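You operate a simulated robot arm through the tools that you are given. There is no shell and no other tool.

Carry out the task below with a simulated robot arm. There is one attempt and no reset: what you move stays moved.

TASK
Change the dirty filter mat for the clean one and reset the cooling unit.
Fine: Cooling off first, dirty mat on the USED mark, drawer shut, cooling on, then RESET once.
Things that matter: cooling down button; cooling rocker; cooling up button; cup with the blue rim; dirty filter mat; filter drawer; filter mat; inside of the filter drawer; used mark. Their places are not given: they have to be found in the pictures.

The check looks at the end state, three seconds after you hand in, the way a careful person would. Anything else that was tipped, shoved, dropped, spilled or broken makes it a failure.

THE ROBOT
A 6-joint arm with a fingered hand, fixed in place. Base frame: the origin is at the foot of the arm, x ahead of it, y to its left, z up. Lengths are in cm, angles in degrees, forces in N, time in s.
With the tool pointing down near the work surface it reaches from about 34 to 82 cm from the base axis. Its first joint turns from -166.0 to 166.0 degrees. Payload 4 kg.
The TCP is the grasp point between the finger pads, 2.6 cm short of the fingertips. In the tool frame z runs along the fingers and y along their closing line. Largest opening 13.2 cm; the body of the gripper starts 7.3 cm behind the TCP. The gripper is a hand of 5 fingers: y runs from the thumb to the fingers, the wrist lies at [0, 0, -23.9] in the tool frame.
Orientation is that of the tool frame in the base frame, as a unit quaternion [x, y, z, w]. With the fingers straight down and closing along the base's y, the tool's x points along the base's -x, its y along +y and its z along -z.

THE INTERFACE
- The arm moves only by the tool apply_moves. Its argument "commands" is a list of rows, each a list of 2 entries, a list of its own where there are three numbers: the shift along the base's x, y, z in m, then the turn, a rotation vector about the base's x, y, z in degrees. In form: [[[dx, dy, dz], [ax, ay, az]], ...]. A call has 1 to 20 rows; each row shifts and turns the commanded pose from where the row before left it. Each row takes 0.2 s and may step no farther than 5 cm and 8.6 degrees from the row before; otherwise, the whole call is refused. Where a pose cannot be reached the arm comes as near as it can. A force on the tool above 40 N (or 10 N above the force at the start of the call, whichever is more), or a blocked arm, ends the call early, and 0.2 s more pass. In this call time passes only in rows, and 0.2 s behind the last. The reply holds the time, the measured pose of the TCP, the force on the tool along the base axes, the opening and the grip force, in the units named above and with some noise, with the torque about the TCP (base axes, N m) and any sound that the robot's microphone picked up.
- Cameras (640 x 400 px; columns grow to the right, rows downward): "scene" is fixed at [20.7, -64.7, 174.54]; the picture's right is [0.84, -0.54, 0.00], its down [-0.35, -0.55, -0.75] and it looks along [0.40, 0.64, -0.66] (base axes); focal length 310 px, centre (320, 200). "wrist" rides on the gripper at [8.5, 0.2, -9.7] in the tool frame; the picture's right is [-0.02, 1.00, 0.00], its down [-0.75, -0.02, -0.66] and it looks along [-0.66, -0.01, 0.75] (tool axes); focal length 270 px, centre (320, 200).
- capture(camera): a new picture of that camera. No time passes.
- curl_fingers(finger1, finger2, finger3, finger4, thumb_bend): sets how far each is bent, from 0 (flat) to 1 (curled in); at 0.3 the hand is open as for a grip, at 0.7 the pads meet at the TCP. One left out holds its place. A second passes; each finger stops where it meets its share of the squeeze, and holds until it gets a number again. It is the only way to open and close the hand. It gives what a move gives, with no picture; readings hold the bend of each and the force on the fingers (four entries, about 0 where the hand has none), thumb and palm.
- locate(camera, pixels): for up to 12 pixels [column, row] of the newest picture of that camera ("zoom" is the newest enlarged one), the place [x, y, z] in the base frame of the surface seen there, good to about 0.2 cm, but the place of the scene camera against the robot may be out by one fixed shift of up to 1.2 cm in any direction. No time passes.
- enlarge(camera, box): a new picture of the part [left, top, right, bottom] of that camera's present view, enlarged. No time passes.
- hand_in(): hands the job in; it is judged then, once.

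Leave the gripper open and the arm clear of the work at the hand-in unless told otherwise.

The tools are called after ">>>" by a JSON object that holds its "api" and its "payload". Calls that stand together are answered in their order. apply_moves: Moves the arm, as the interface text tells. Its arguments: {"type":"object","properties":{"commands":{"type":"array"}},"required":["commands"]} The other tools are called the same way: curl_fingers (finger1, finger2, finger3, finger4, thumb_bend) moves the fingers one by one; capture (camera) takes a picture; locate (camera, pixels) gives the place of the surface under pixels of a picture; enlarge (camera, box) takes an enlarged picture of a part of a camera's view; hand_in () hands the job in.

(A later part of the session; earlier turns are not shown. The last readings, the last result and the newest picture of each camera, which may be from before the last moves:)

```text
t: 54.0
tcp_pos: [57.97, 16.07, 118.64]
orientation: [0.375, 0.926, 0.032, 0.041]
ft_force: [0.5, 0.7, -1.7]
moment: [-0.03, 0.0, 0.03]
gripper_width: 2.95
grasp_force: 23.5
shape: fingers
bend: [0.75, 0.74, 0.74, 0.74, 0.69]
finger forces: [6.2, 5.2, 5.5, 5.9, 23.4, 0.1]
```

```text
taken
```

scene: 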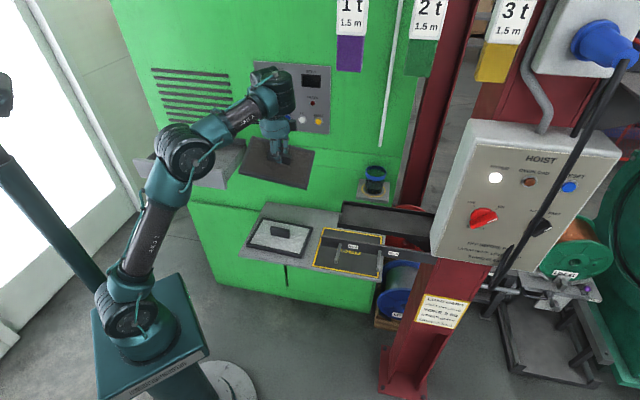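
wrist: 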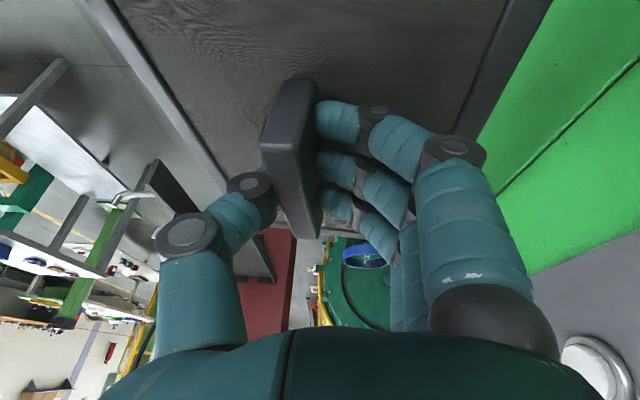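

That tracked exactly, and the hand now lies in the arm plane. Next I'll pitch outward 16° while retreating and lowering to cross the posture.

>>> {"api": "apply_moves", "payload": {"commands": [[[-0.015, -0.006, -0.01], [2.07, -7.73, 0]], [[-0.015, -0.006, -0.015], [2.07, -7.73, 0]], [[-0.015, -0.006, -0.02], [0, 0, 0]], [[-0.01, -0.004, -0.02], [0, 0, 0]]]}}

>>> {"api": "capture", "payload": {"camera": "scene"}}

```text
t: 55.0
tcp_pos: [62.49, 16.53, 126.23]
orientation: [0.367, 0.91, 0.115, 0.152]
ft_force: [-0.5, -0.9, -1.0]
moment: [-0.02, -0.03, 0.0]
gripper_width: 2.91
grasp_force: 23.2
shape: fingers
bend: [0.75, 0.74, 0.74, 0.74, 0.69]
finger forces: [6.1, 5.2, 5.5, 5.9, 23.6, 0.0]
out of reach, approached as far as the arm can: row 1, 2, 3, 4
```

```text
taken
```

scene: 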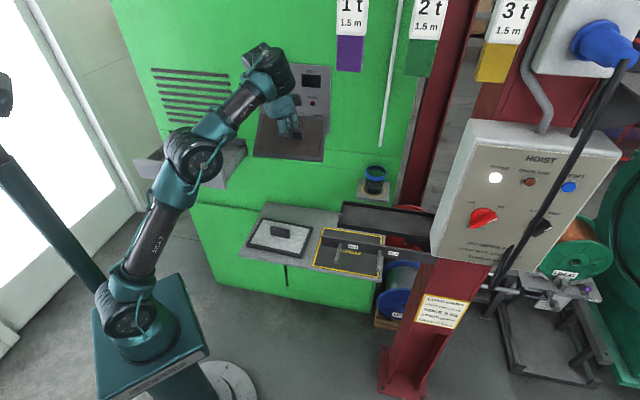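

Still trapped here. The earlier crossing succeeded at azimuth about 45° (TCP near 35,33,130), so I'll go back there with the hand upright, high above the drawer, and cross by pitching.

>>> {"api": "apply_moves", "payload": {"commands": [[[-0.028, 0.004, 0.004], [-1.9, 7.05, 0]], [[-0.028, 0.006, 0.004], [-1.9, 7.05, 0]], [[-0.028, 0.012, 0.004], [-1.9, 7.05, 0]], [[-0.028, 0.02, 0.004], [0, 0, 0]], [[-0.028, 0.02, 0.004], [0, 0, 0]], [[-0.028, 0.02, 0.004], [0, 0, 0]], [[-0.028, 0.021, 0.004], [0, 0, 0]], [[-0.028, 0.022, 0.004], [0, 0, 0]], [[-0.028, 0.022, 0.004], [0, 0, 0]], [[-0.025, 0.022, 0.004], [0, 0, 0]]]}}

>>> {"api": "capture", "payload": {"camera": "scene"}}

```text
t: 57.2
tcp_pos: [35.09, 33.46, 129.99]
orientation: [0.375, 0.927, 0.002, 0.001]
ft_force: [0.0, 0.2, -1.5]
moment: [-0.05, -0.01, 0.06]
gripper_width: 2.92
grasp_force: 22.8
shape: fingers
bend: [0.75, 0.74, 0.74, 0.74, 0.69]
finger forces: [6.1, 5.0, 5.3, 5.8, 22.9, 0.0]
```

```text
taken
```

scene: 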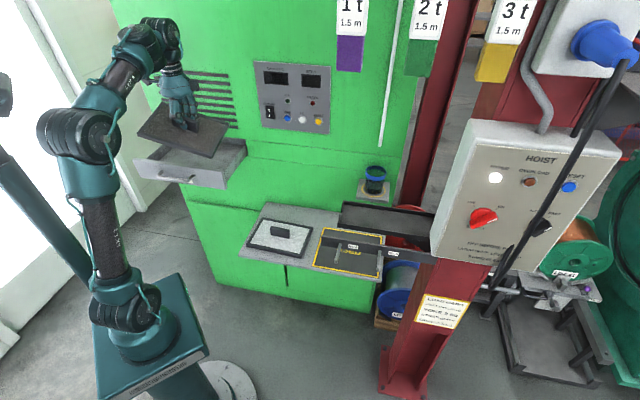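

Back in the good spot with the hand exactly vertical. Now I'll pitch outward 40°, holding height, to cross over.

>>> {"api": "apply_moves", "payload": {"commands": [[[0.005, 0.005, 0.0], [5.7, -5.6, 0]], [[0.005, 0.005, 0.0], [5.7, -5.6, 0]], [[0.003, 0.003, 0.0], [5.7, -5.6, 0]], [[0.0, 0.0, 0.0], [5.7, -5.6, 0]], [[0.0, 0.0, 0.0], [5.7, -5.6, 0]]]}}

>>> {"api": "capture", "payload": {"camera": "scene"}}

```text
t: 58.4
tcp_pos: [35.99, 34.59, 130.16]
orientation: [0.351, 0.871, 0.318, 0.132]
ft_force: [-0.2, 0.2, -1.8]
moment: [-0.04, 0.0, -0.04]
gripper_width: 2.9
grasp_force: 22.5
shape: fingers
bend: [0.75, 0.74, 0.74, 0.74, 0.69]
finger forces: [5.8, 5.0, 5.3, 5.7, 23.2, 0.0]
```

```text
taken
```

scene: 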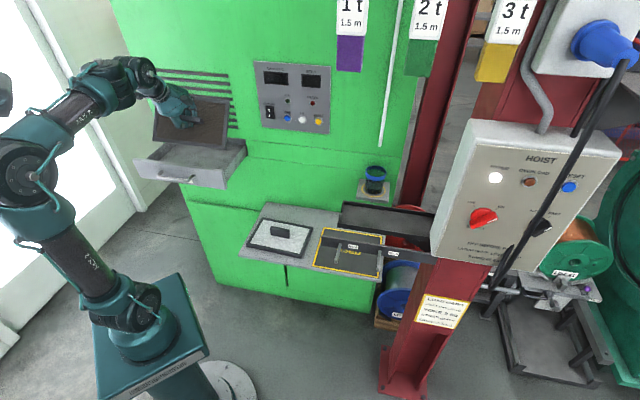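

Crossed: the elbow is bent back well now. I'll carry the mat along to the right, over toward the shelf, and lower somewhat at the end.

>>> {"api": "apply_moves", "payload": {"commands": [[[0.0165, -0.022, 0], [0, 0, 0]], [[0.0165, -0.022, 0], [0, 0, 0]], [[0.0165, -0.022, 0], [0, 0, 0]], [[0.0165, -0.022, 0], [0, 0, 0]], [[0.0165, -0.022, 0], [0, 0, 0]], [[0.0165, -0.022, 0], [0, 0, 0]], [[0.0165, -0.022, -0.01], [0, 0, 0]], [[0.0165, -0.022, -0.02], [0, 0, 0]], [[0.0165, -0.022, -0.02], [0, 0, 0]]]}}

>>> {"api": "capture", "payload": {"camera": "scene"}}

```text
t: 60.4
tcp_pos: [51.0, 14.56, 125.25]
orientation: [0.351, 0.871, 0.318, 0.133]
ft_force: [-0.4, 0.3, -1.7]
moment: [-0.03, -0.01, -0.02]
gripper_width: 2.9
grasp_force: 23.2
shape: fingers
bend: [0.75, 0.74, 0.74, 0.74, 0.69]
finger forces: [6.0, 5.0, 5.3, 5.8, 23.3, 0.0]
```

```text
taken
```

scene: 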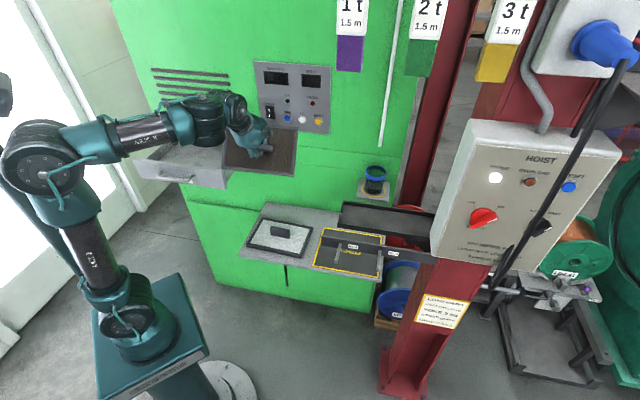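

Working well. Now straight down about 20 cm, still pitched.

>>> {"api": "apply_moves", "payload": {"commands": [[[0, 0, -0.04], [0, 0, 0]], [[0, 0, -0.04], [0, 0, 0]], [[0, 0, -0.04], [0, 0, 0]], [[0, 0, -0.04], [0, 0, 0]], [[0, 0, -0.04], [0, 0, 0]]]}}

```text
t: 61.6
tcp_pos: [50.55, 14.69, 105.17]
orientation: [0.352, 0.87, 0.318, 0.133]
ft_force: [-0.2, -0.1, -2.3]
moment: [-0.02, 0.02, -0.03]
gripper_width: 2.9
grasp_force: 22.0
shape: fingers
bend: [0.75, 0.74, 0.74, 0.74, 0.69]
finger forces: [5.9, 5.1, 5.4, 5.7, 23.2, 0.0]
```

Now I'll level the pitch (5 × -8° about the cabinet-parallel axis) on this side of the crossing.

>>> {"api": "apply_moves", "payload": {"commands": [[[0, 0, 0], [-5.7, 5.6, 0]], [[0, 0, 0], [-5.7, 5.6, 0]], [[0, 0, 0], [-5.7, 5.6, 0]], [[0, 0, 0], [-5.7, 5.6, 0]], [[0, 0, 0], [-5.7, 5.6, 0]]]}}

>>> {"api": "capture", "payload": {"camera": "scene"}}

```text
t: 62.8
tcp_pos: [50.66, 14.99, 105.24]
orientation: [0.374, 0.927, 0.001, 0.002]
ft_force: [-0.9, 0.0, -1.5]
moment: [-0.02, -0.02, -0.03]
gripper_width: 2.9
grasp_force: 22.2
shape: fingers
bend: [0.75, 0.74, 0.74, 0.74, 0.69]
finger forces: [5.9, 5.2, 5.4, 5.9, 23.1, 0.0]
```

```text
taken
```

scene: 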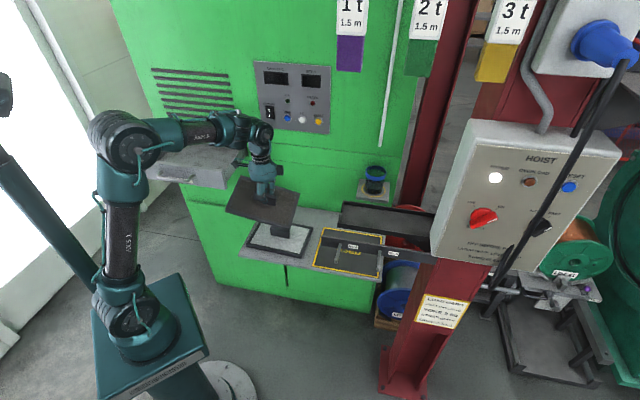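

Vertical and tracking. Now I'll re-apply the 17° lean so the mat becomes level.

>>> {"api": "apply_moves", "payload": {"commands": [[[0, 0, 0], [-4.9, -3.24, 0]], [[0, 0, 0], [-4.9, -3.24, 0]], [[0, 0, 0], [-4.9, -3.24, 0]]]}}

>>> {"api": "capture", "payload": {"camera": "scene"}}

>>> {"api": "enlarge", "payload": {"camera": "scene", "box": [200, 100, 400, 290]}}

>>> {"api": "locate", "payload": {"camera": "scene", "pixels": [[232, 193], [256, 186], [292, 196], [240, 212], [285, 220], [295, 200], [270, 195], [262, 215]]}}

```text
t: 63.6
tcp_pos: [50.75, 14.77, 105.06]
orientation: [0.369, 0.916, -0.086, 0.129]
ft_force: [0.3, 0.0, -2.0]
moment: [-0.01, 0.02, 0.01]
gripper_width: 2.9
grasp_force: 23.3
shape: fingers
bend: [0.75, 0.74, 0.74, 0.74, 0.69]
finger forces: [6.2, 5.3, 5.4, 5.9, 22.9, 0.0]
```

```text
taken
```

scene: 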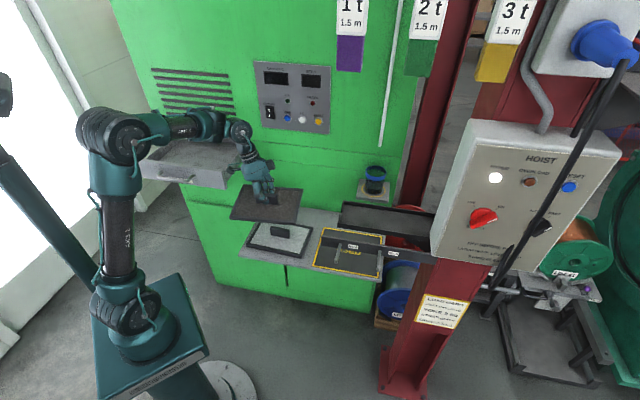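

```text
2.11 times, centred on (300, 195) of scene
```

zoom: 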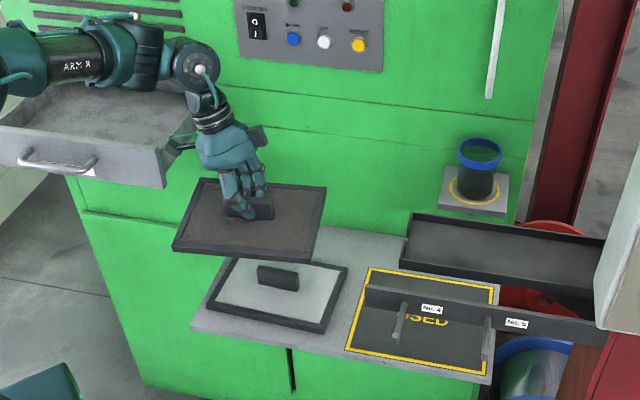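

```text
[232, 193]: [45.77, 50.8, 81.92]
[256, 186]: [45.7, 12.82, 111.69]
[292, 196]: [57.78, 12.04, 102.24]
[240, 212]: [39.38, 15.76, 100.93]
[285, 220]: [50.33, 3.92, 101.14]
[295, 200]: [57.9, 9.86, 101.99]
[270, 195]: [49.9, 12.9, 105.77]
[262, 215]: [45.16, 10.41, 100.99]
```

The mat is close to level. I'll measure its tilt with interior and corner points in the zoomed picture.

>>> {"api": "locate", "payload": {"camera": "zoom", "pixels": [[200, 235], [292, 202], [285, 240], [212, 200], [240, 240], [300, 225], [176, 245], [302, 256], [324, 188], [200, 182]]}}

```text
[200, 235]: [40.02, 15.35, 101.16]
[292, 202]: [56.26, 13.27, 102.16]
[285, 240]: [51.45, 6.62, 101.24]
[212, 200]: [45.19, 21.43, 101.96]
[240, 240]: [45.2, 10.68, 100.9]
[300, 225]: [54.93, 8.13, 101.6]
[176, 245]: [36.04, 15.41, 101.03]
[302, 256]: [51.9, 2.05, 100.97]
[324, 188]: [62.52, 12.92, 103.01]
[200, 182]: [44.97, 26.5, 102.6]
```

Corner heights show the mat is rotated about 5.5° in yaw and 7° in tilt within the grip. I'll correct both with the wrist.

>>> {"api": "apply_moves", "payload": {"commands": [[[0, 0, 0], [-2.5, 2.45, -2.75]], [[0, 0, 0], [-2.5, 2.45, -2.75]]]}}

>>> {"api": "enlarge", "payload": {"camera": "scene", "box": [200, 100, 400, 290]}}

```text
t: 64.2
tcp_pos: [50.87, 14.75, 105.14]
orientation: [0.403, 0.898, -0.147, 0.1]
ft_force: [0.5, 0.5, -1.7]
moment: [0.0, -0.01, 0.01]
gripper_width: 2.93
grasp_force: 23.0
shape: fingers
bend: [0.75, 0.74, 0.74, 0.74, 0.69]
finger forces: [6.3, 5.3, 5.5, 5.9, 22.9, 0.0]
```

```text
2.11 times, centred on (300, 195) of scene
```

zoom: 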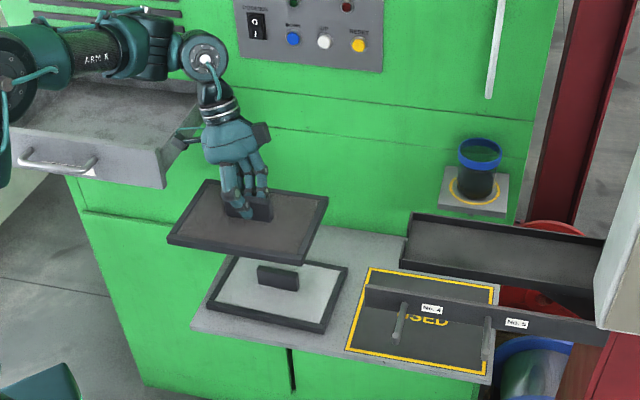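

>>> {"api": "locate", "payload": {"camera": "zoom", "pixels": [[171, 239], [208, 182], [324, 198], [299, 261], [235, 250], [270, 258], [212, 200], [290, 210], [440, 212], [405, 262]]}}

```text
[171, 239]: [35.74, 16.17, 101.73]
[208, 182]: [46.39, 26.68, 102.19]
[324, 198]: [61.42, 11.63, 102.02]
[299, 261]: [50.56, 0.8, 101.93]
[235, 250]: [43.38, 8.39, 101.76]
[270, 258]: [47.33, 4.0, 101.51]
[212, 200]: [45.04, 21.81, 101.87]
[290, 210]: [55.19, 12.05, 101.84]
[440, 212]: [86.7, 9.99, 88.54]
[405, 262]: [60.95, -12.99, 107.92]
```

The mat is now level and square. In the scene frame its centre is u=25.0, n=43.8; the USED centre is u=55.4, n=47. Stage 1: move 15 cm right, 3.4 cm in and 10 cm down.

>>> {"api": "apply_moves", "payload": {"commands": [[[0.0328, -0.0202, -0.02], [0, 0, 0]], [[0.0328, -0.0202, -0.025], [0, 0, 0]], [[0.0328, -0.0202, -0.025], [0, 0, 0]], [[0.0328, -0.0202, -0.025], [0, 0, 0]]]}}

>>> {"api": "capture", "payload": {"camera": "scene"}}

>>> {"api": "enlarge", "payload": {"camera": "scene", "box": [230, 130, 430, 290]}}

```text
t: 65.2
tcp_pos: [63.89, 6.7, 95.63]
orientation: [0.402, 0.898, -0.147, 0.101]
ft_force: [-0.8, 0.4, -1.6]
moment: [0.03, 0.02, -0.02]
gripper_width: 2.89
grasp_force: 22.7
shape: fingers
bend: [0.75, 0.74, 0.74, 0.74, 0.69]
finger forces: [6.3, 5.3, 5.3, 5.9, 22.8, 0.0]
```

```text
taken
```

scene: 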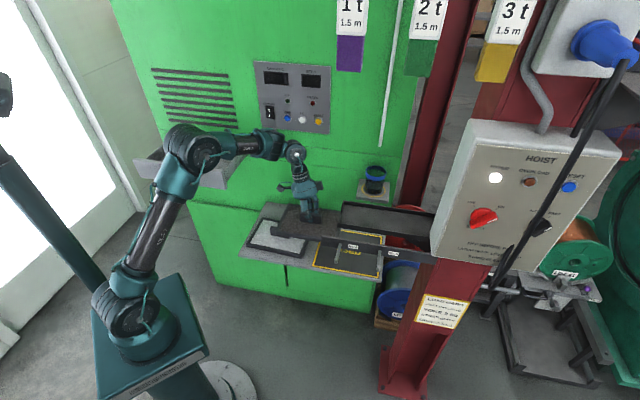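

```text
2.50 times, centred on (330, 210) of scene
```

zoom: 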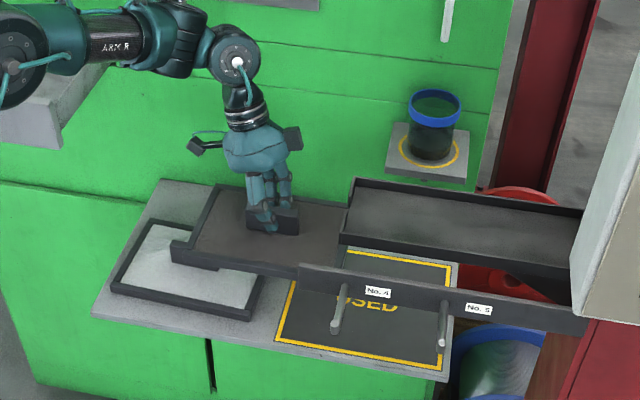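

The block on the hand's right side (zoom 293,138) might come near the tray or cup, so I'll locate it along with the tray edge.

>>> {"api": "locate", "payload": {"camera": "zoom", "pixels": [[293, 138], [299, 132], [298, 148], [286, 128], [195, 147], [262, 95], [240, 60], [268, 150], [255, 62], [352, 182], [342, 240], [274, 206]]}}

>>> {"api": "enlarge", "payload": {"camera": "scene", "box": [265, 130, 345, 230]}}

```text
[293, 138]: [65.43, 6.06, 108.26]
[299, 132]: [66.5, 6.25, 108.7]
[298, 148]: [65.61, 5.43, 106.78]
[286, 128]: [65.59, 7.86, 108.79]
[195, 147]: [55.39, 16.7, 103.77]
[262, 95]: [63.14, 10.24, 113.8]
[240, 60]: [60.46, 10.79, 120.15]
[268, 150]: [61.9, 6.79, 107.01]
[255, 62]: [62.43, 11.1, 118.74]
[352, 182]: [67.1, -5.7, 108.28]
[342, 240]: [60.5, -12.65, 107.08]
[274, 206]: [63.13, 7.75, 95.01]
```

```text
4.00 times, centred on (305, 180) of scene
```

zoom: 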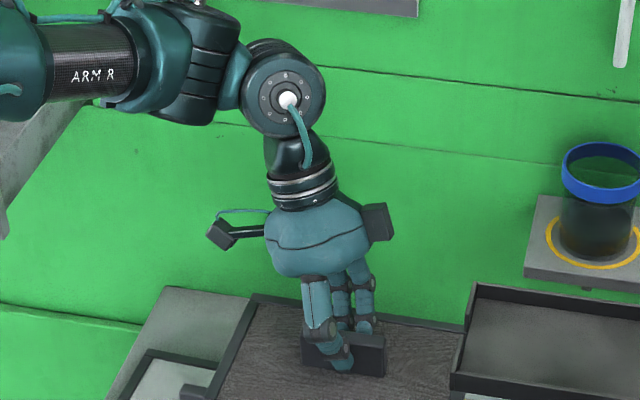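

The block will end up well under the tray and away from the cup. Now I'll check the forearm and wrist housings against the bar and tray for the final approach.

>>> {"api": "locate", "payload": {"camera": "zoom", "pixels": [[90, 50], [90, 85], [160, 60], [190, 115], [245, 90], [288, 100], [310, 120], [300, 150], [20, 80], [120, 110], [215, 120], [270, 130]]}}

>>> {"api": "capture", "payload": {"camera": "wrist"}}

```text
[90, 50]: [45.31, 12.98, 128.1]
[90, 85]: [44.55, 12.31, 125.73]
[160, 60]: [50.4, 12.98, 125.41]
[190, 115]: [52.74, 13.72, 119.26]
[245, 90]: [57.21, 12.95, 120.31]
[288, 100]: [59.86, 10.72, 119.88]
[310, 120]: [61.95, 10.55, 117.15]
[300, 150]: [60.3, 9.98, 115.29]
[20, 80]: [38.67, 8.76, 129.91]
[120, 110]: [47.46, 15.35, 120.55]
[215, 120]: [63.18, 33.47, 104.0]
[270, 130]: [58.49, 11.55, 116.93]
```

```text
taken
```

wrist: 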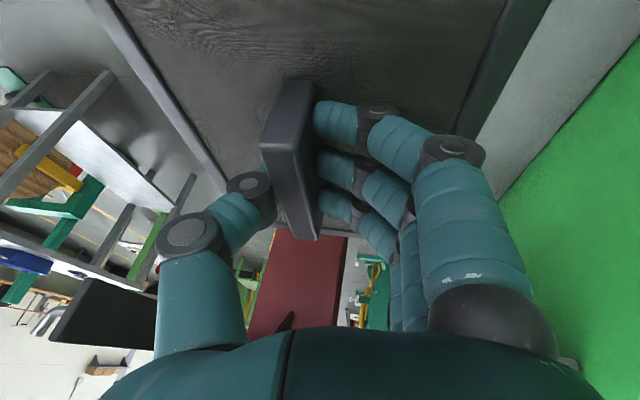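

The forearm lies on the left side, well away from bar and tray. Stage 2: 5 cm right, then 6 cm down.

>>> {"api": "apply_moves", "payload": {"commands": [[[0.01785, -0.0175, 0], [0, 0, 0]], [[0.01785, -0.0175, -0.01], [0, 0, 0]], [[0, 0, -0.025], [0, 0, 0]], [[0, 0, -0.02], [0, 0, 0]]]}}

>>> {"api": "enlarge", "payload": {"camera": "scene", "box": [230, 130, 430, 290]}}

```text
t: 66.2
tcp_pos: [67.3, 3.03, 90.26]
orientation: [0.403, 0.898, -0.145, 0.101]
ft_force: [0.5, 0.7, -2.5]
moment: [-0.01, -0.02, -0.01]
gripper_width: 2.9
grasp_force: 22.4
shape: fingers
bend: [0.75, 0.74, 0.74, 0.74, 0.69]
finger forces: [6.2, 5.3, 5.4, 5.9, 22.7, 0.1]
```

```text
2.50 times, centred on (330, 210) of scene
```

zoom: 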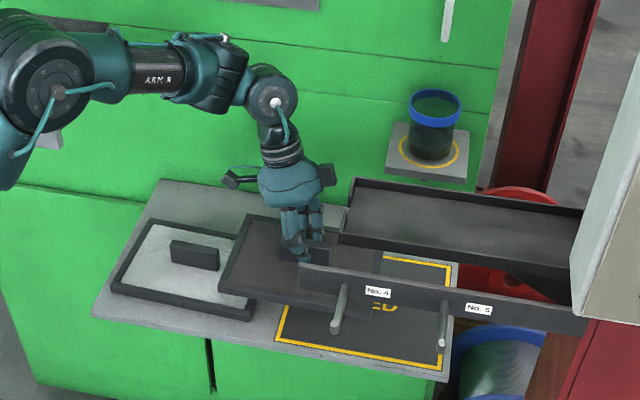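

Lower 1.8 cm, then slide 10.3 cm right under the tray at low height.

>>> {"api": "apply_moves", "payload": {"commands": [[[0, 0, -0.018], [0, 0, 0]], [[0.01839, -0.01803, 0], [0, 0, 0]], [[0.01839, -0.01803, 0], [0, 0, 0]], [[0.01839, -0.01803, 0], [0, 0, 0]], [[0.01839, -0.01803, 0], [0, 0, 0]]]}}

>>> {"api": "enlarge", "payload": {"camera": "scene", "box": [230, 130, 430, 290]}}

>>> {"api": "capture", "payload": {"camera": "wrist"}}

```text
t: 67.4
tcp_pos: [75.0, -3.67, 88.4]
orientation: [0.403, 0.898, -0.146, 0.101]
ft_force: [0.2, -0.4, -1.3]
moment: [0.03, 0.02, -0.03]
gripper_width: 2.89
grasp_force: 22.5
shape: fingers
bend: [0.75, 0.74, 0.74, 0.74, 0.69]
finger forces: [6.1, 5.2, 5.4, 5.8, 22.6, 0.0]
```

```text
2.50 times, centred on (330, 210) of scene
```

zoom: 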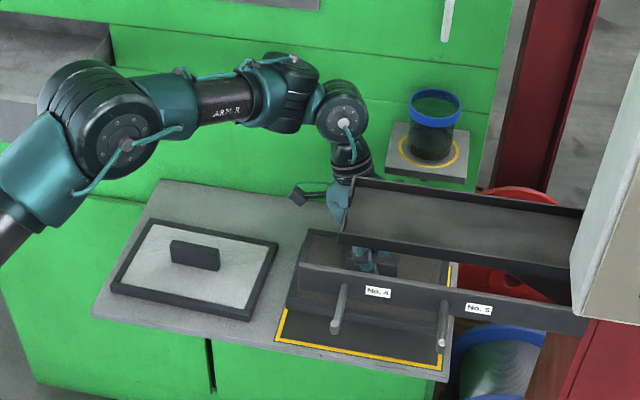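

```text
taken
```

wrist: 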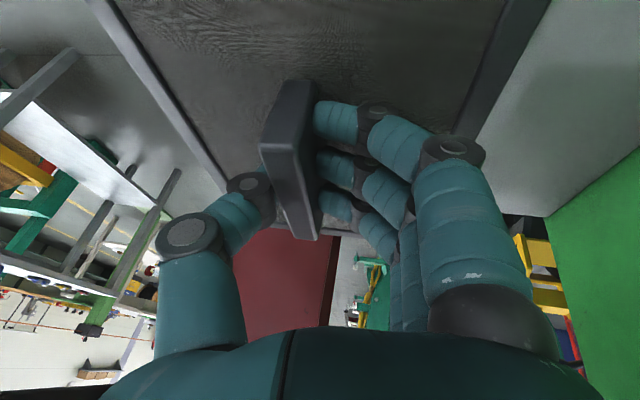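

Clear of the tray. Before lowering I'll check the visible mat corners against the USED frame.

>>> {"api": "locate", "payload": {"camera": "zoom", "pixels": [[311, 233], [293, 303], [320, 245], [310, 258], [400, 325], [430, 335], [292, 312], [280, 335], [443, 362], [447, 270], [444, 300], [420, 320]]}}

>>> {"api": "enlarge", "payload": {"camera": "scene", "box": [310, 205, 410, 285]}}

```text
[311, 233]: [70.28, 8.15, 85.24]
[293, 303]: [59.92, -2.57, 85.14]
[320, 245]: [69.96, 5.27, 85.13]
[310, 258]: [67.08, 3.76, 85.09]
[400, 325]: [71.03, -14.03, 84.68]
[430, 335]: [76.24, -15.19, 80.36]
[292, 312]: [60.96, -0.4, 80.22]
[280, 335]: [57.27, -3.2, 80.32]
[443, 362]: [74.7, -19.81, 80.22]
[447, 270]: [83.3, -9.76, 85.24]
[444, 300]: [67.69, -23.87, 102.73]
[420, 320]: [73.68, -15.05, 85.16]
```

```text
5.00 times, centred on (360, 245) of scene
```

zoom: 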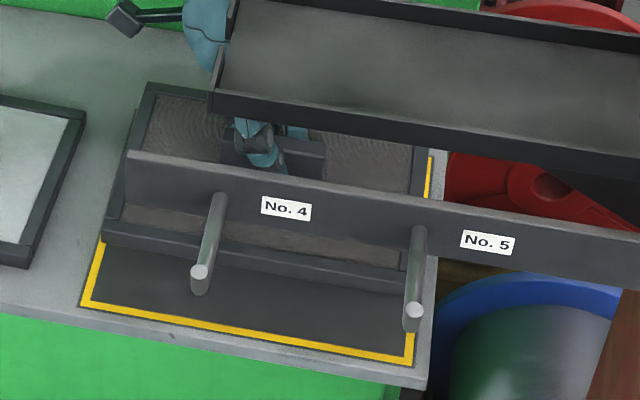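

Mat spans u 44.4–66.4, n 39.9–55.3, well inside the mark (43–68, 36.8–57). I'll nudge 0.6 cm outward to centre it, then lower gently.

>>> {"api": "apply_moves", "payload": {"commands": [[[-0.0042, -0.0043, -0.008], [0, 0, 0]], [[0, 0, -0.008], [0, 0, 0]], [[0, 0, -0.006], [0, 0, 0]], [[0, 0, -0.004], [0, 0, 0]], [[0, 0, -0.003], [0, 0, 0]], [[0, 0, -0.002], [0, 0, 0]]]}}

>>> {"api": "enlarge", "payload": {"camera": "scene", "box": [310, 205, 410, 285]}}

```text
t: 68.8
tcp_pos: [74.53, -4.24, 85.32]
orientation: [0.404, 0.897, -0.147, 0.1]
ft_force: [-0.5, 0.2, -1.1]
moment: [0.02, -0.01, 0.02]
gripper_width: 2.92
grasp_force: 22.8
shape: fingers
bend: [0.75, 0.74, 0.74, 0.74, 0.69]
finger forces: [6.2, 5.2, 5.5, 5.9, 22.6, 0.0]
```

```text
5.00 times, centred on (360, 245) of scene
```

zoom: 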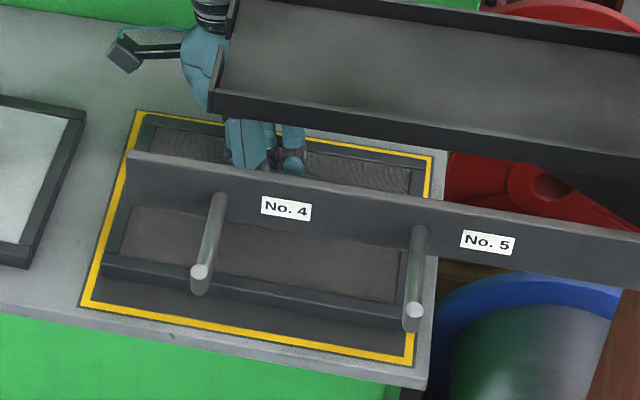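

Nearly down. Centred in the yellow frame. Lowering by millimetres until contact.

>>> {"api": "apply_moves", "payload": {"commands": [[[0, 0, -0.002], [0, 0, 0]], [[0, 0, -0.002], [0, 0, 0]]]}}

>>> {"api": "locate", "payload": {"camera": "zoom", "pixels": [[125, 225], [180, 270], [300, 285], [410, 180], [180, 140], [118, 262], [330, 160], [145, 118]]}}

```text
t: 69.4
tcp_pos: [74.5, -4.31, 84.82]
orientation: [0.403, 0.898, -0.147, 0.101]
ft_force: [-0.6, 2.0, 4.0]
moment: [0.0, 0.09, -0.03]
gripper_width: 2.9
grasp_force: 23.7
shape: fingers
bend: [0.76, 0.74, 0.74, 0.74, 0.69]
finger forces: [7.2, 5.5, 5.5, 5.8, 23.5, 0.0]
```

```text
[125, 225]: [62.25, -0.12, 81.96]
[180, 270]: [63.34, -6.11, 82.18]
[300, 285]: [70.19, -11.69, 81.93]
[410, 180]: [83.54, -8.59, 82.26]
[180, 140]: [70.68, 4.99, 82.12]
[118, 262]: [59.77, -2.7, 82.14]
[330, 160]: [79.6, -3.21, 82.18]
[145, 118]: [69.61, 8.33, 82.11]
```

Contact (+4 N) with the mat at shelf level. I'll open the fingers slightly.

>>> {"api": "curl_fingers", "payload": {"finger1": 0.64, "finger2": 0.64, "finger3": 0.64, "finger4": 0.64, "thumb_bend": 0.58}}

>>> {"api": "capture", "payload": {"camera": "wrist"}}

```text
t: 70.4
tcp_pos: [74.55, -4.37, 85.02]
orientation: [0.403, 0.898, -0.146, 0.102]
ft_force: [4.6, 1.6, 19.6]
moment: [0.32, 0.02, -0.07]
gripper_width: 3.49
grasp_force: 10.7
shape: fingers
bend: [0.74, 0.68, 0.64, 0.64, 0.57]
finger forces: [10.8, 10.5, 0.0, 0.0, 0.1, 0.0]
```

```text
taken
```

wrist: 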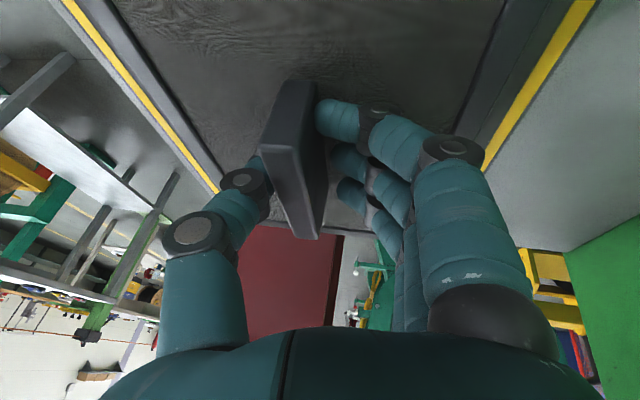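

Fingertips 1 and 2 press the mat surface. I'll rise along the hand's axis in small steps to release.

>>> {"api": "apply_moves", "payload": {"commands": [[[0, 0.001, 0.004], [0, 0, 0]], [[0, 0.001, 0.004], [0, 0, 0]], [[-0.0005, 0.002, 0.005], [0, 0, 0]]]}}

>>> {"api": "capture", "payload": {"camera": "wrist"}}

>>> {"api": "enlarge", "payload": {"camera": "scene", "box": [310, 205, 410, 285]}}

```text
t: 71.2
tcp_pos: [74.33, -3.92, 86.06]
orientation: [0.402, 0.898, -0.148, 0.099]
ft_force: [0.6, 0.0, 0.7]
moment: [-0.06, 0.0, 0.02]
gripper_width: 4.37
grasp_force: 0.1
shape: fingers
bend: [0.64, 0.64, 0.64, 0.64, 0.57]
finger forces: [0.0, 0.0, 0.1, 0.1, 0.0, 0.0]
```

```text
taken
```

wrist: 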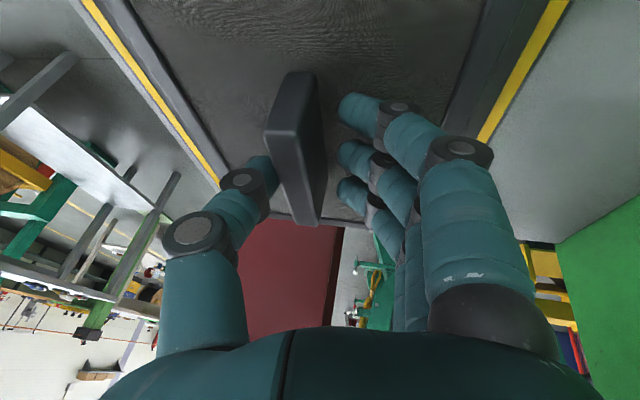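

```text
5.00 times, centred on (360, 245) of scene
```

zoom: 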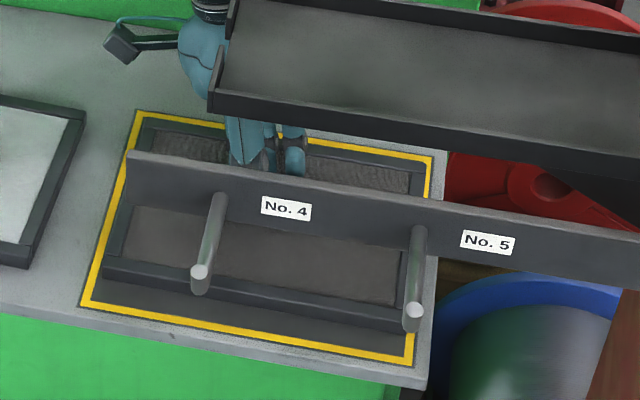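

Released, and the mat lies inside the frame. I'll rise above the knob, then back out to the left.

>>> {"api": "curl_fingers", "payload": {"finger1": 0.55, "finger2": 0.55, "finger3": 0.55, "finger4": 0.55, "thumb_bend": 0.5}}

>>> {"api": "apply_moves", "payload": {"commands": [[[-0.0005, 0.003, 0.01], [0, 0, 0]], [[-0.0005, 0.003, 0.01], [0, 0, 0]], [[-0.0005, 0.002, 0.01], [0, 0, 0]], [[-0.0005, 0.001, 0.01], [0, 0, 0]]]}}

>>> {"api": "capture", "payload": {"camera": "wrist"}}

>>> {"api": "enlarge", "payload": {"camera": "scene", "box": [230, 130, 430, 290]}}

```text
t: 72.2
tcp_pos: [74.61, -3.83, 86.11]
orientation: [0.403, 0.898, -0.146, 0.101]
ft_force: [-1.1, -0.3, 9.7]
moment: [0.32, 0.09, 0.01]
gripper_width: 5.88
grasp_force: 4.4
shape: fingers
bend: [0.61, 0.55, 0.55, 0.55, 0.5]
finger forces: [9.4, 0.0, 0.0, 0.1, 0.0, 0.0]
```

```text
t: 73.2
tcp_pos: [74.29, -3.08, 90.06]
orientation: [0.404, 0.898, -0.147, 0.1]
ft_force: [-0.2, 0.0, 0.1]
moment: [0.01, -0.03, 0.05]
gripper_width: 6.64
grasp_force: 0.0
shape: fingers
bend: [0.55, 0.55, 0.55, 0.55, 0.5]
finger forces: [0.0, 0.0, 0.0, 0.1, 0.1, 0.1]
```

```text
taken
```

wrist: 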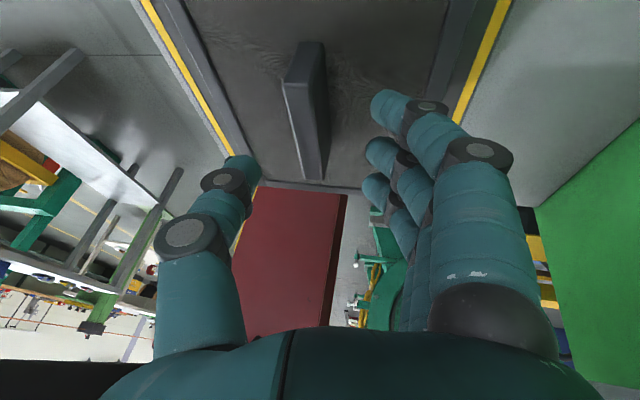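

```text
2.50 times, centred on (330, 210) of scene
```

zoom: 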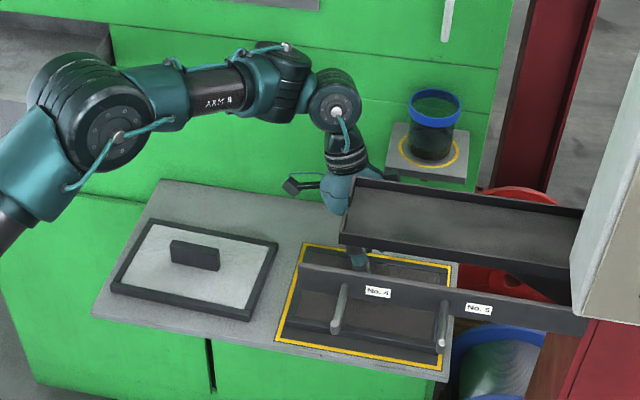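

Now I'll back out left with a slight rise, then reorient to no side lean and a 20° outward pitch, over the clean mat.

>>> {"api": "apply_moves", "payload": {"commands": [[[-0.0214, 0.021, 0.008], [0, 0, 0]], [[-0.0214, 0.021, 0.01], [0, 0, 0]], [[-0.0214, 0.021, 0.02], [0, 0, 0]], [[-0.0214, 0.021, 0.02], [6.0, 0, 1.1]], [[-0.0214, 0.021, 0.02], [6.0, 0, 1.1]], [[-0.0214, 0.021, 0.01], [6.0, -1, 1.1]], [[-0.02, 0.02, 0.01], [6.0, -2, 1.1]], [[-0.01, 0.01, 0], [6.0, -3.5, 1.1]]]}}

>>> {"api": "capture", "payload": {"camera": "wrist"}}

>>> {"api": "capture", "payload": {"camera": "scene"}}

```text
t: 75.0
tcp_pos: [58.43, 12.72, 100.08]
orientation: [0.373, 0.919, 0.118, 0.05]
ft_force: [0.3, -0.3, 0.1]
moment: [-0.01, -0.01, 0.01]
gripper_width: 6.65
grasp_force: 0.2
shape: fingers
bend: [0.55, 0.55, 0.55, 0.55, 0.5]
finger forces: [0.1, 0.1, 0.0, 0.1, 0.0, 0.1]
```

```text
taken
```

wrist: 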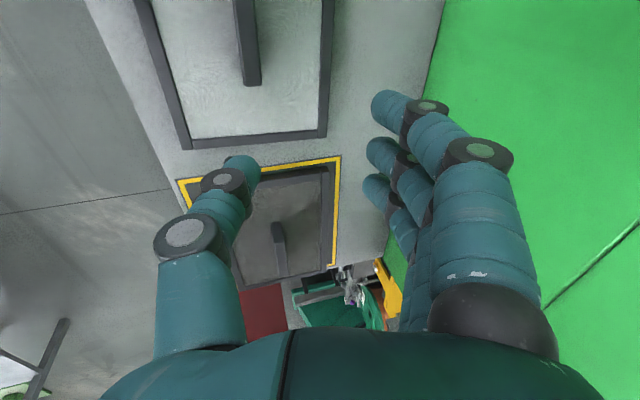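

```text
taken
```

scene: 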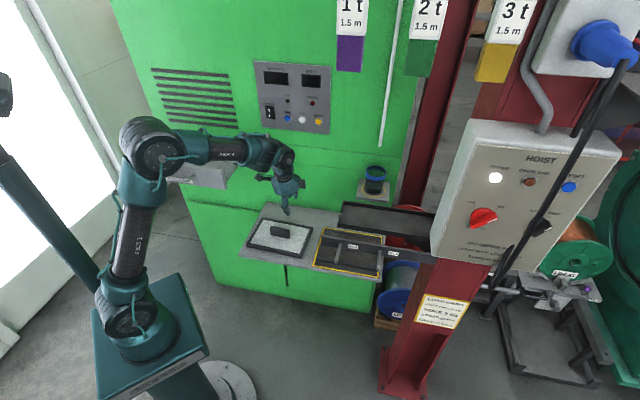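

Pitch is now 15° with no side lean. I'll locate the clean mat's knob (wrist around 246,40) and its corners, and check the dirty mat inside its frame.

>>> {"api": "locate", "payload": {"camera": "wrist", "pixels": [[250, 78], [246, 40], [242, 8], [258, 78], [185, 145], [325, 135], [150, 10], [330, 10], [240, 120], [190, 190], [330, 165], [282, 240]]}}

>>> {"api": "enlarge", "payload": {"camera": "scene", "box": [230, 190, 330, 270]}}

>>> {"api": "locate", "payload": {"camera": "zoom", "pixels": [[215, 187], [280, 200], [300, 210], [250, 220], [160, 148], [400, 195], [340, 335], [98, 280], [225, 180], [295, 193]]}}

```text
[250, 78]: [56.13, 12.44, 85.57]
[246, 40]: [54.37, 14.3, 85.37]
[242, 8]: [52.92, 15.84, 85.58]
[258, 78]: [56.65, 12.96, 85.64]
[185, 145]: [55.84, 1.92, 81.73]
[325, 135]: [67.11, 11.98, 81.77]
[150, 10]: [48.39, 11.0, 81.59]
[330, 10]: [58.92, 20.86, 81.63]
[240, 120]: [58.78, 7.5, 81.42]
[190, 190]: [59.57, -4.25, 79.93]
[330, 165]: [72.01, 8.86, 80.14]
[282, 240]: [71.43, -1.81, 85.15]
```

```text
5.00 times, centred on (280, 230) of scene
```

zoom: 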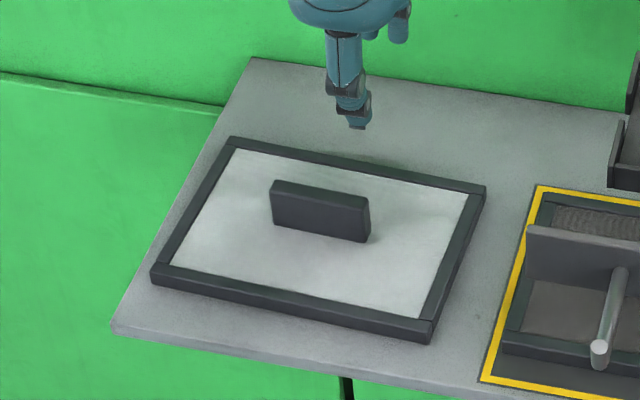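

```text
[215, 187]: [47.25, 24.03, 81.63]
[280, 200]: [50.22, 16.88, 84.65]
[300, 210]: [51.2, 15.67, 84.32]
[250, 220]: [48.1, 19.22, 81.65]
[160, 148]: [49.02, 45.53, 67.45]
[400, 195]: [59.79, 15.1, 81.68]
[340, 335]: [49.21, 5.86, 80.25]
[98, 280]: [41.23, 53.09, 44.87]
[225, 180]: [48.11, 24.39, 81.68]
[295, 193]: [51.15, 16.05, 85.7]
```

Clean knob: centre about (53.6,15.1), top z=85.6, turned about -3° relative to the cabinet. I'll set pitch to 22°, yaw -3°, narrow the hand a bit and move above the knob.

>>> {"api": "curl_fingers", "payload": {"finger1": 0.58, "finger2": 0.58, "finger3": 0.58, "finger4": 0.58, "thumb_bend": 0.55}}

>>> {"api": "apply_moves", "payload": {"commands": [[[-0.016, 0.008, -0.01], [5, -4.9, -3]], [[-0.016, 0.008, -0.03], [0, 0, 0]], [[-0.016, 0.008, -0.03], [0, 0, 0]]]}}

>>> {"api": "capture", "payload": {"camera": "wrist"}}

>>> {"api": "enlarge", "payload": {"camera": "scene", "box": [230, 150, 350, 270]}}

```text
t: 76.0
tcp_pos: [58.41, 12.87, 100.04]
orientation: [0.373, 0.919, 0.117, 0.051]
ft_force: [-0.8, 0.3, 0.2]
moment: [0.0, -0.03, -0.02]
gripper_width: 5.77
grasp_force: 0.1
shape: fingers
bend: [0.57, 0.57, 0.57, 0.57, 0.55]
finger forces: [0.0, 0.0, 0.0, 0.1, 0.0, 0.0]
```

```text
t: 76.8
tcp_pos: [53.48, 15.13, 92.78]
orientation: [0.392, 0.9, 0.172, 0.078]
ft_force: [-0.6, 0.0, 0.1]
moment: [-0.01, -0.03, 0.02]
gripper_width: 5.75
grasp_force: 0.2
shape: fingers
bend: [0.57, 0.57, 0.57, 0.57, 0.55]
finger forces: [0.0, 0.0, 0.0, 0.0, 0.0, 0.0]
```

```text
taken
```

wrist: 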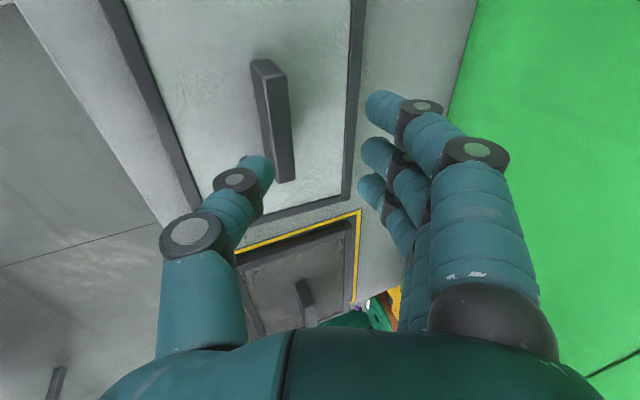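

```text
3.33 times, centred on (290, 210) of scene
```

zoom: 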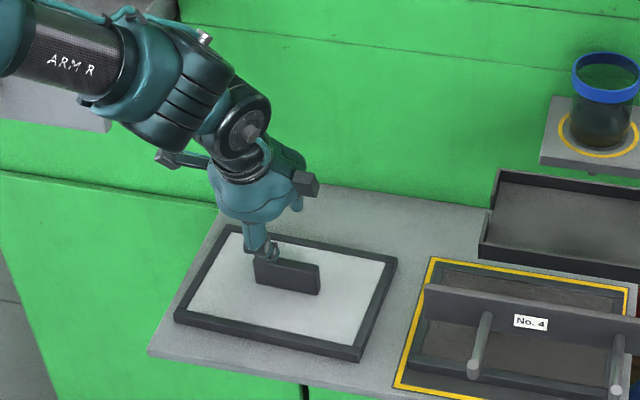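

>>> {"api": "locate", "payload": {"camera": "wrist", "pixels": [[262, 78], [287, 175], [275, 120], [268, 78], [283, 120], [258, 165], [385, 100], [380, 150], [372, 190], [195, 200], [350, 195], [130, 60]]}}

```text
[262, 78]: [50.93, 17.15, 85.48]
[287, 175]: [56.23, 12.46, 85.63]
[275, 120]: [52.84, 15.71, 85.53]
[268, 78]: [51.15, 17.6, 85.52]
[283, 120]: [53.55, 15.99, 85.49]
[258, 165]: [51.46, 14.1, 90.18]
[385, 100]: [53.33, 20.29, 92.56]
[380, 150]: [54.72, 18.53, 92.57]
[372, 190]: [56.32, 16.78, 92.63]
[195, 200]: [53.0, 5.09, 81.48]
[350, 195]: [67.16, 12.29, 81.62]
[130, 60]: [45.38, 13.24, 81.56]
```

>>> {"api": "enlarge", "payload": {"camera": "wrist", "box": [180, 30, 380, 220]}}

```text
2.11 times, centred on (280, 125) of wrist
```

zoom: 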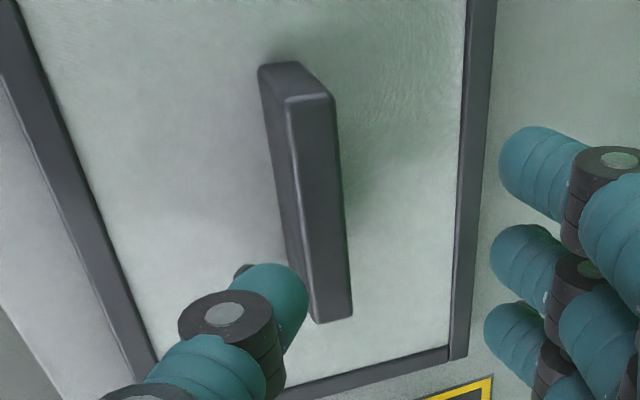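

>>> {"api": "locate", "payload": {"camera": "zoom", "pixels": [[312, 106], [331, 308], [298, 106], [328, 106], [320, 310], [345, 306], [480, 20], [462, 330], [40, 90], [120, 300], [320, 385], [430, 358]]}}

```text
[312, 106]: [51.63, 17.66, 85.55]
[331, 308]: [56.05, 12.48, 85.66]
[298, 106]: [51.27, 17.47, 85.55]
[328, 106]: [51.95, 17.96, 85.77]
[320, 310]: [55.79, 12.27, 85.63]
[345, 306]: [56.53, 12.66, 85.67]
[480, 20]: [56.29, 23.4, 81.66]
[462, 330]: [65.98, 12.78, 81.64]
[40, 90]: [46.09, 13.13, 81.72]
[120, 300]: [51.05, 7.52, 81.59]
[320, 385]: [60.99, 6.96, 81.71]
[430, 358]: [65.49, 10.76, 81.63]
```

Knob and mat are turned about -3.7° and the hand matches. I'll nudge 0.5 cm outward to centre, then lower 6.5 cm.

>>> {"api": "apply_moves", "payload": {"commands": [[[-0.003, -0.004, -0.02], [0, 0, 0]], [[0, 0, -0.02], [0, 0, 0]], [[0, 0, -0.015], [0, 0, 0]], [[0, 0, -0.01], [0, 0, 0]]]}}

>>> {"api": "capture", "payload": {"camera": "wrist"}}

>>> {"api": "enlarge", "payload": {"camera": "scene", "box": [230, 150, 350, 270]}}

```text
t: 77.8
tcp_pos: [53.17, 14.65, 86.37]
orientation: [0.393, 0.9, 0.172, 0.077]
ft_force: [0.2, -0.8, 0.2]
moment: [-0.04, 0.0, 0.01]
gripper_width: 5.74
grasp_force: 0.1
shape: fingers
bend: [0.57, 0.57, 0.57, 0.57, 0.55]
finger forces: [0.1, 0.0, 0.1, 0.0, 0.0, 0.0]
```

```text
taken
```

wrist: 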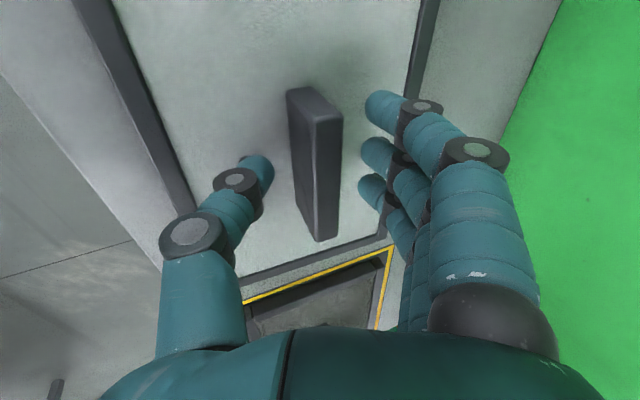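

```text
3.33 times, centred on (290, 210) of scene
```

zoom: 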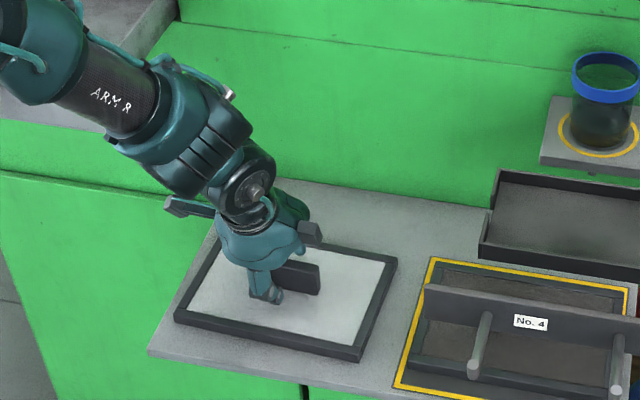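

The knob is centred. I'll close partway, lower a touch as the tips rise, then grip.

>>> {"api": "curl_fingers", "payload": {"finger1": 0.64, "finger2": 0.64, "finger3": 0.64, "finger4": 0.64, "thumb_bend": 0.62}}

>>> {"api": "apply_moves", "payload": {"commands": [[[0, 0, -0.005], [0, 0, 0]], [[0, 0, -0.003], [0, 0, 0]]]}}

>>> {"api": "curl_fingers", "payload": {"finger1": 0.8, "finger2": 0.8, "finger3": 0.8, "finger4": 0.8, "thumb_bend": 0.8}}

>>> {"api": "capture", "payload": {"camera": "wrist"}}

```text
t: 78.8
tcp_pos: [53.1, 14.75, 86.43]
orientation: [0.393, 0.9, 0.171, 0.078]
ft_force: [0.0, -0.3, -0.2]
moment: [0.01, 0.0, 0.0]
gripper_width: 3.84
grasp_force: 0.1
shape: fingers
bend: [0.64, 0.64, 0.64, 0.64, 0.62]
finger forces: [0.0, 0.0, 0.0, 0.0, 0.1, 0.0]
```

```text
t: 79.4
tcp_pos: [53.18, 14.67, 85.58]
orientation: [0.393, 0.9, 0.171, 0.078]
ft_force: [-1.0, 0.0, 0.5]
moment: [-0.01, -0.01, 0.05]
gripper_width: 3.87
grasp_force: 0.0
shape: fingers
bend: [0.64, 0.64, 0.64, 0.64, 0.62]
finger forces: [0.1, 0.0, 0.0, 0.1, 0.0, 0.0]
```

```text
t: 80.4
tcp_pos: [53.21, 14.67, 85.64]
orientation: [0.393, 0.9, 0.172, 0.077]
ft_force: [1.2, 1.0, 1.9]
moment: [-0.16, 0.18, -0.01]
gripper_width: 3.13
grasp_force: 25.5
shape: fingers
bend: [0.72, 0.72, 0.72, 0.72, 0.69]
finger forces: [6.5, 6.5, 6.4, 6.5, 24.6, 0.1]
```

```text
taken
```

wrist: 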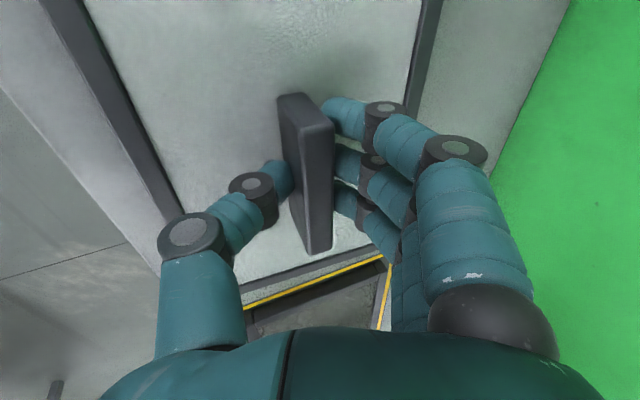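

Even grip, 25 N. Lifting straight up.

>>> {"api": "apply_moves", "payload": {"commands": [[[0, 0, 0.01], [0, 0, 0]], [[0, 0, 0.015], [0, 0, 0]], [[0, 0, 0.02], [0, 0, 0]], [[0, 0, 0.03], [0, 0, 0]], [[0, 0, 0.03], [0, 0, 0]], [[0, 0, 0.03], [0, 0, 0]]]}}

>>> {"api": "enlarge", "payload": {"camera": "scene", "box": [200, 110, 400, 290]}}

```text
t: 81.8
tcp_pos: [53.27, 14.47, 99.21]
orientation: [0.393, 0.9, 0.172, 0.077]
ft_force: [0.8, 0.2, -0.9]
moment: [0.01, 0.02, 0.0]
gripper_width: 3.01
grasp_force: 20.9
shape: fingers
bend: [0.73, 0.73, 0.73, 0.73, 0.68]
finger forces: [5.3, 5.3, 5.4, 5.2, 21.6, 0.1]
```

```text
2.22 times, centred on (300, 200) of scene
```

zoom: 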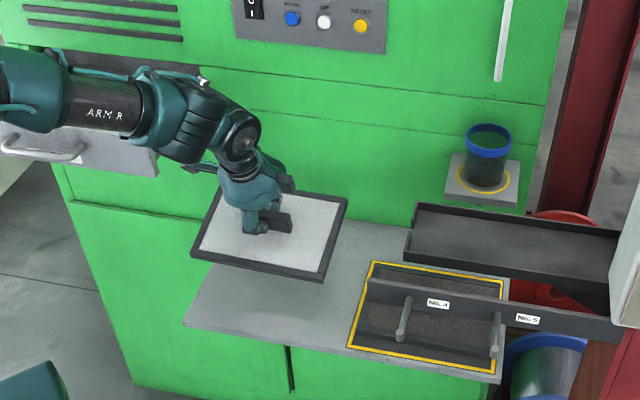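

The clean mat is lifted. I'll use the proven route: pitch to about 38°, rise, and travel left well out from the cabinet.

>>> {"api": "apply_moves", "payload": {"commands": [[[-0.005, 0, 0.02], [5.7, -5.6, 0]], [[-0.005, 0, 0.03], [5.7, -5.6, 0]], [[-0.005, 0, 0.04], [0, 0, 0]], [[-0.005, 0, 0.04], [0, 0, 0]], [[0, 0, 0.04], [0, 0, 0]], [[0, 0, 0.04], [0, 0, 0]], [[0, 0, 0.04], [0, 0, 0]], [[0, 0, 0.03], [0, 0, 0]]]}}

>>> {"api": "capture", "payload": {"camera": "scene"}}

```text
t: 83.6
tcp_pos: [51.13, 14.46, 127.14]
orientation: [0.38, 0.867, 0.298, 0.126]
ft_force: [-0.2, -0.4, -0.8]
moment: [-0.03, 0.0, 0.01]
gripper_width: 3.02
grasp_force: 21.0
shape: fingers
bend: [0.73, 0.73, 0.73, 0.73, 0.68]
finger forces: [5.2, 5.2, 5.2, 5.2, 21.4, 0.1]
```

```text
taken
```

scene: 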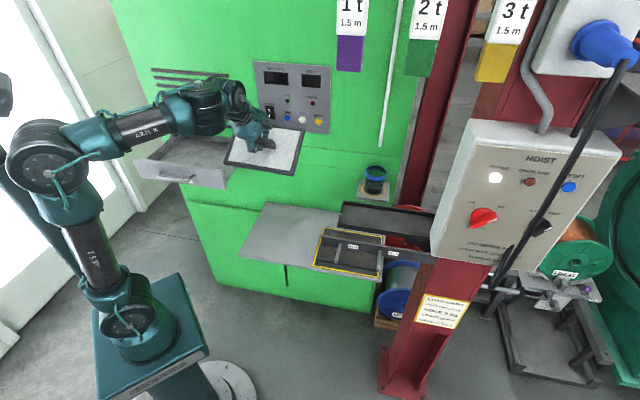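

Tracking. Now across to the drawer at this height.

>>> {"api": "apply_moves", "payload": {"commands": [[[-0.02, 0.026, 0.003], [0, 0, 0]], [[-0.02, 0.026, 0], [0, 0, 0]], [[-0.02, 0.026, 0], [0, 0, 0]], [[-0.02, 0.026, 0], [0, 0, 0]], [[-0.02, 0.026, 0], [0, 0, 0]], [[-0.02, 0.027, 0], [0, 0, 0]], [[-0.02, 0.028, 0], [0, 0, 0]], [[-0.02, 0.028, 0], [0, 0, 0]], [[-0.02, 0.028, 0], [0, 0, 0]], [[-0.02, 0.028, 0], [0, 0, 0]]]}}

>>> {"api": "capture", "payload": {"camera": "scene"}}

```text
t: 85.8
tcp_pos: [31.3, 41.41, 127.73]
orientation: [0.38, 0.866, 0.299, 0.125]
ft_force: [-0.7, -0.3, -0.8]
moment: [-0.04, 0.05, -0.02]
gripper_width: 3.03
grasp_force: 20.8
shape: fingers
bend: [0.73, 0.73, 0.73, 0.73, 0.68]
finger forces: [5.1, 5.1, 5.1, 5.1, 21.1, 0.0]
```

```text
taken
```

scene: 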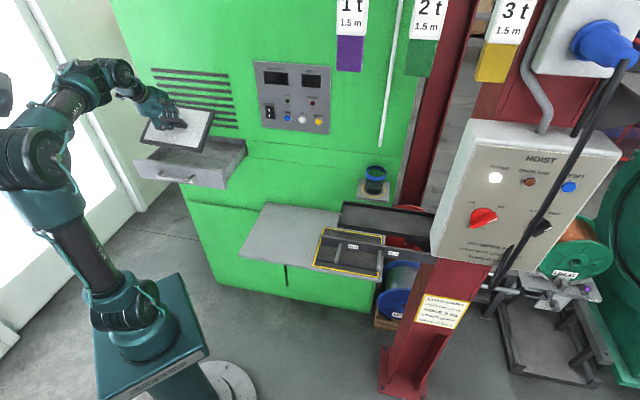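

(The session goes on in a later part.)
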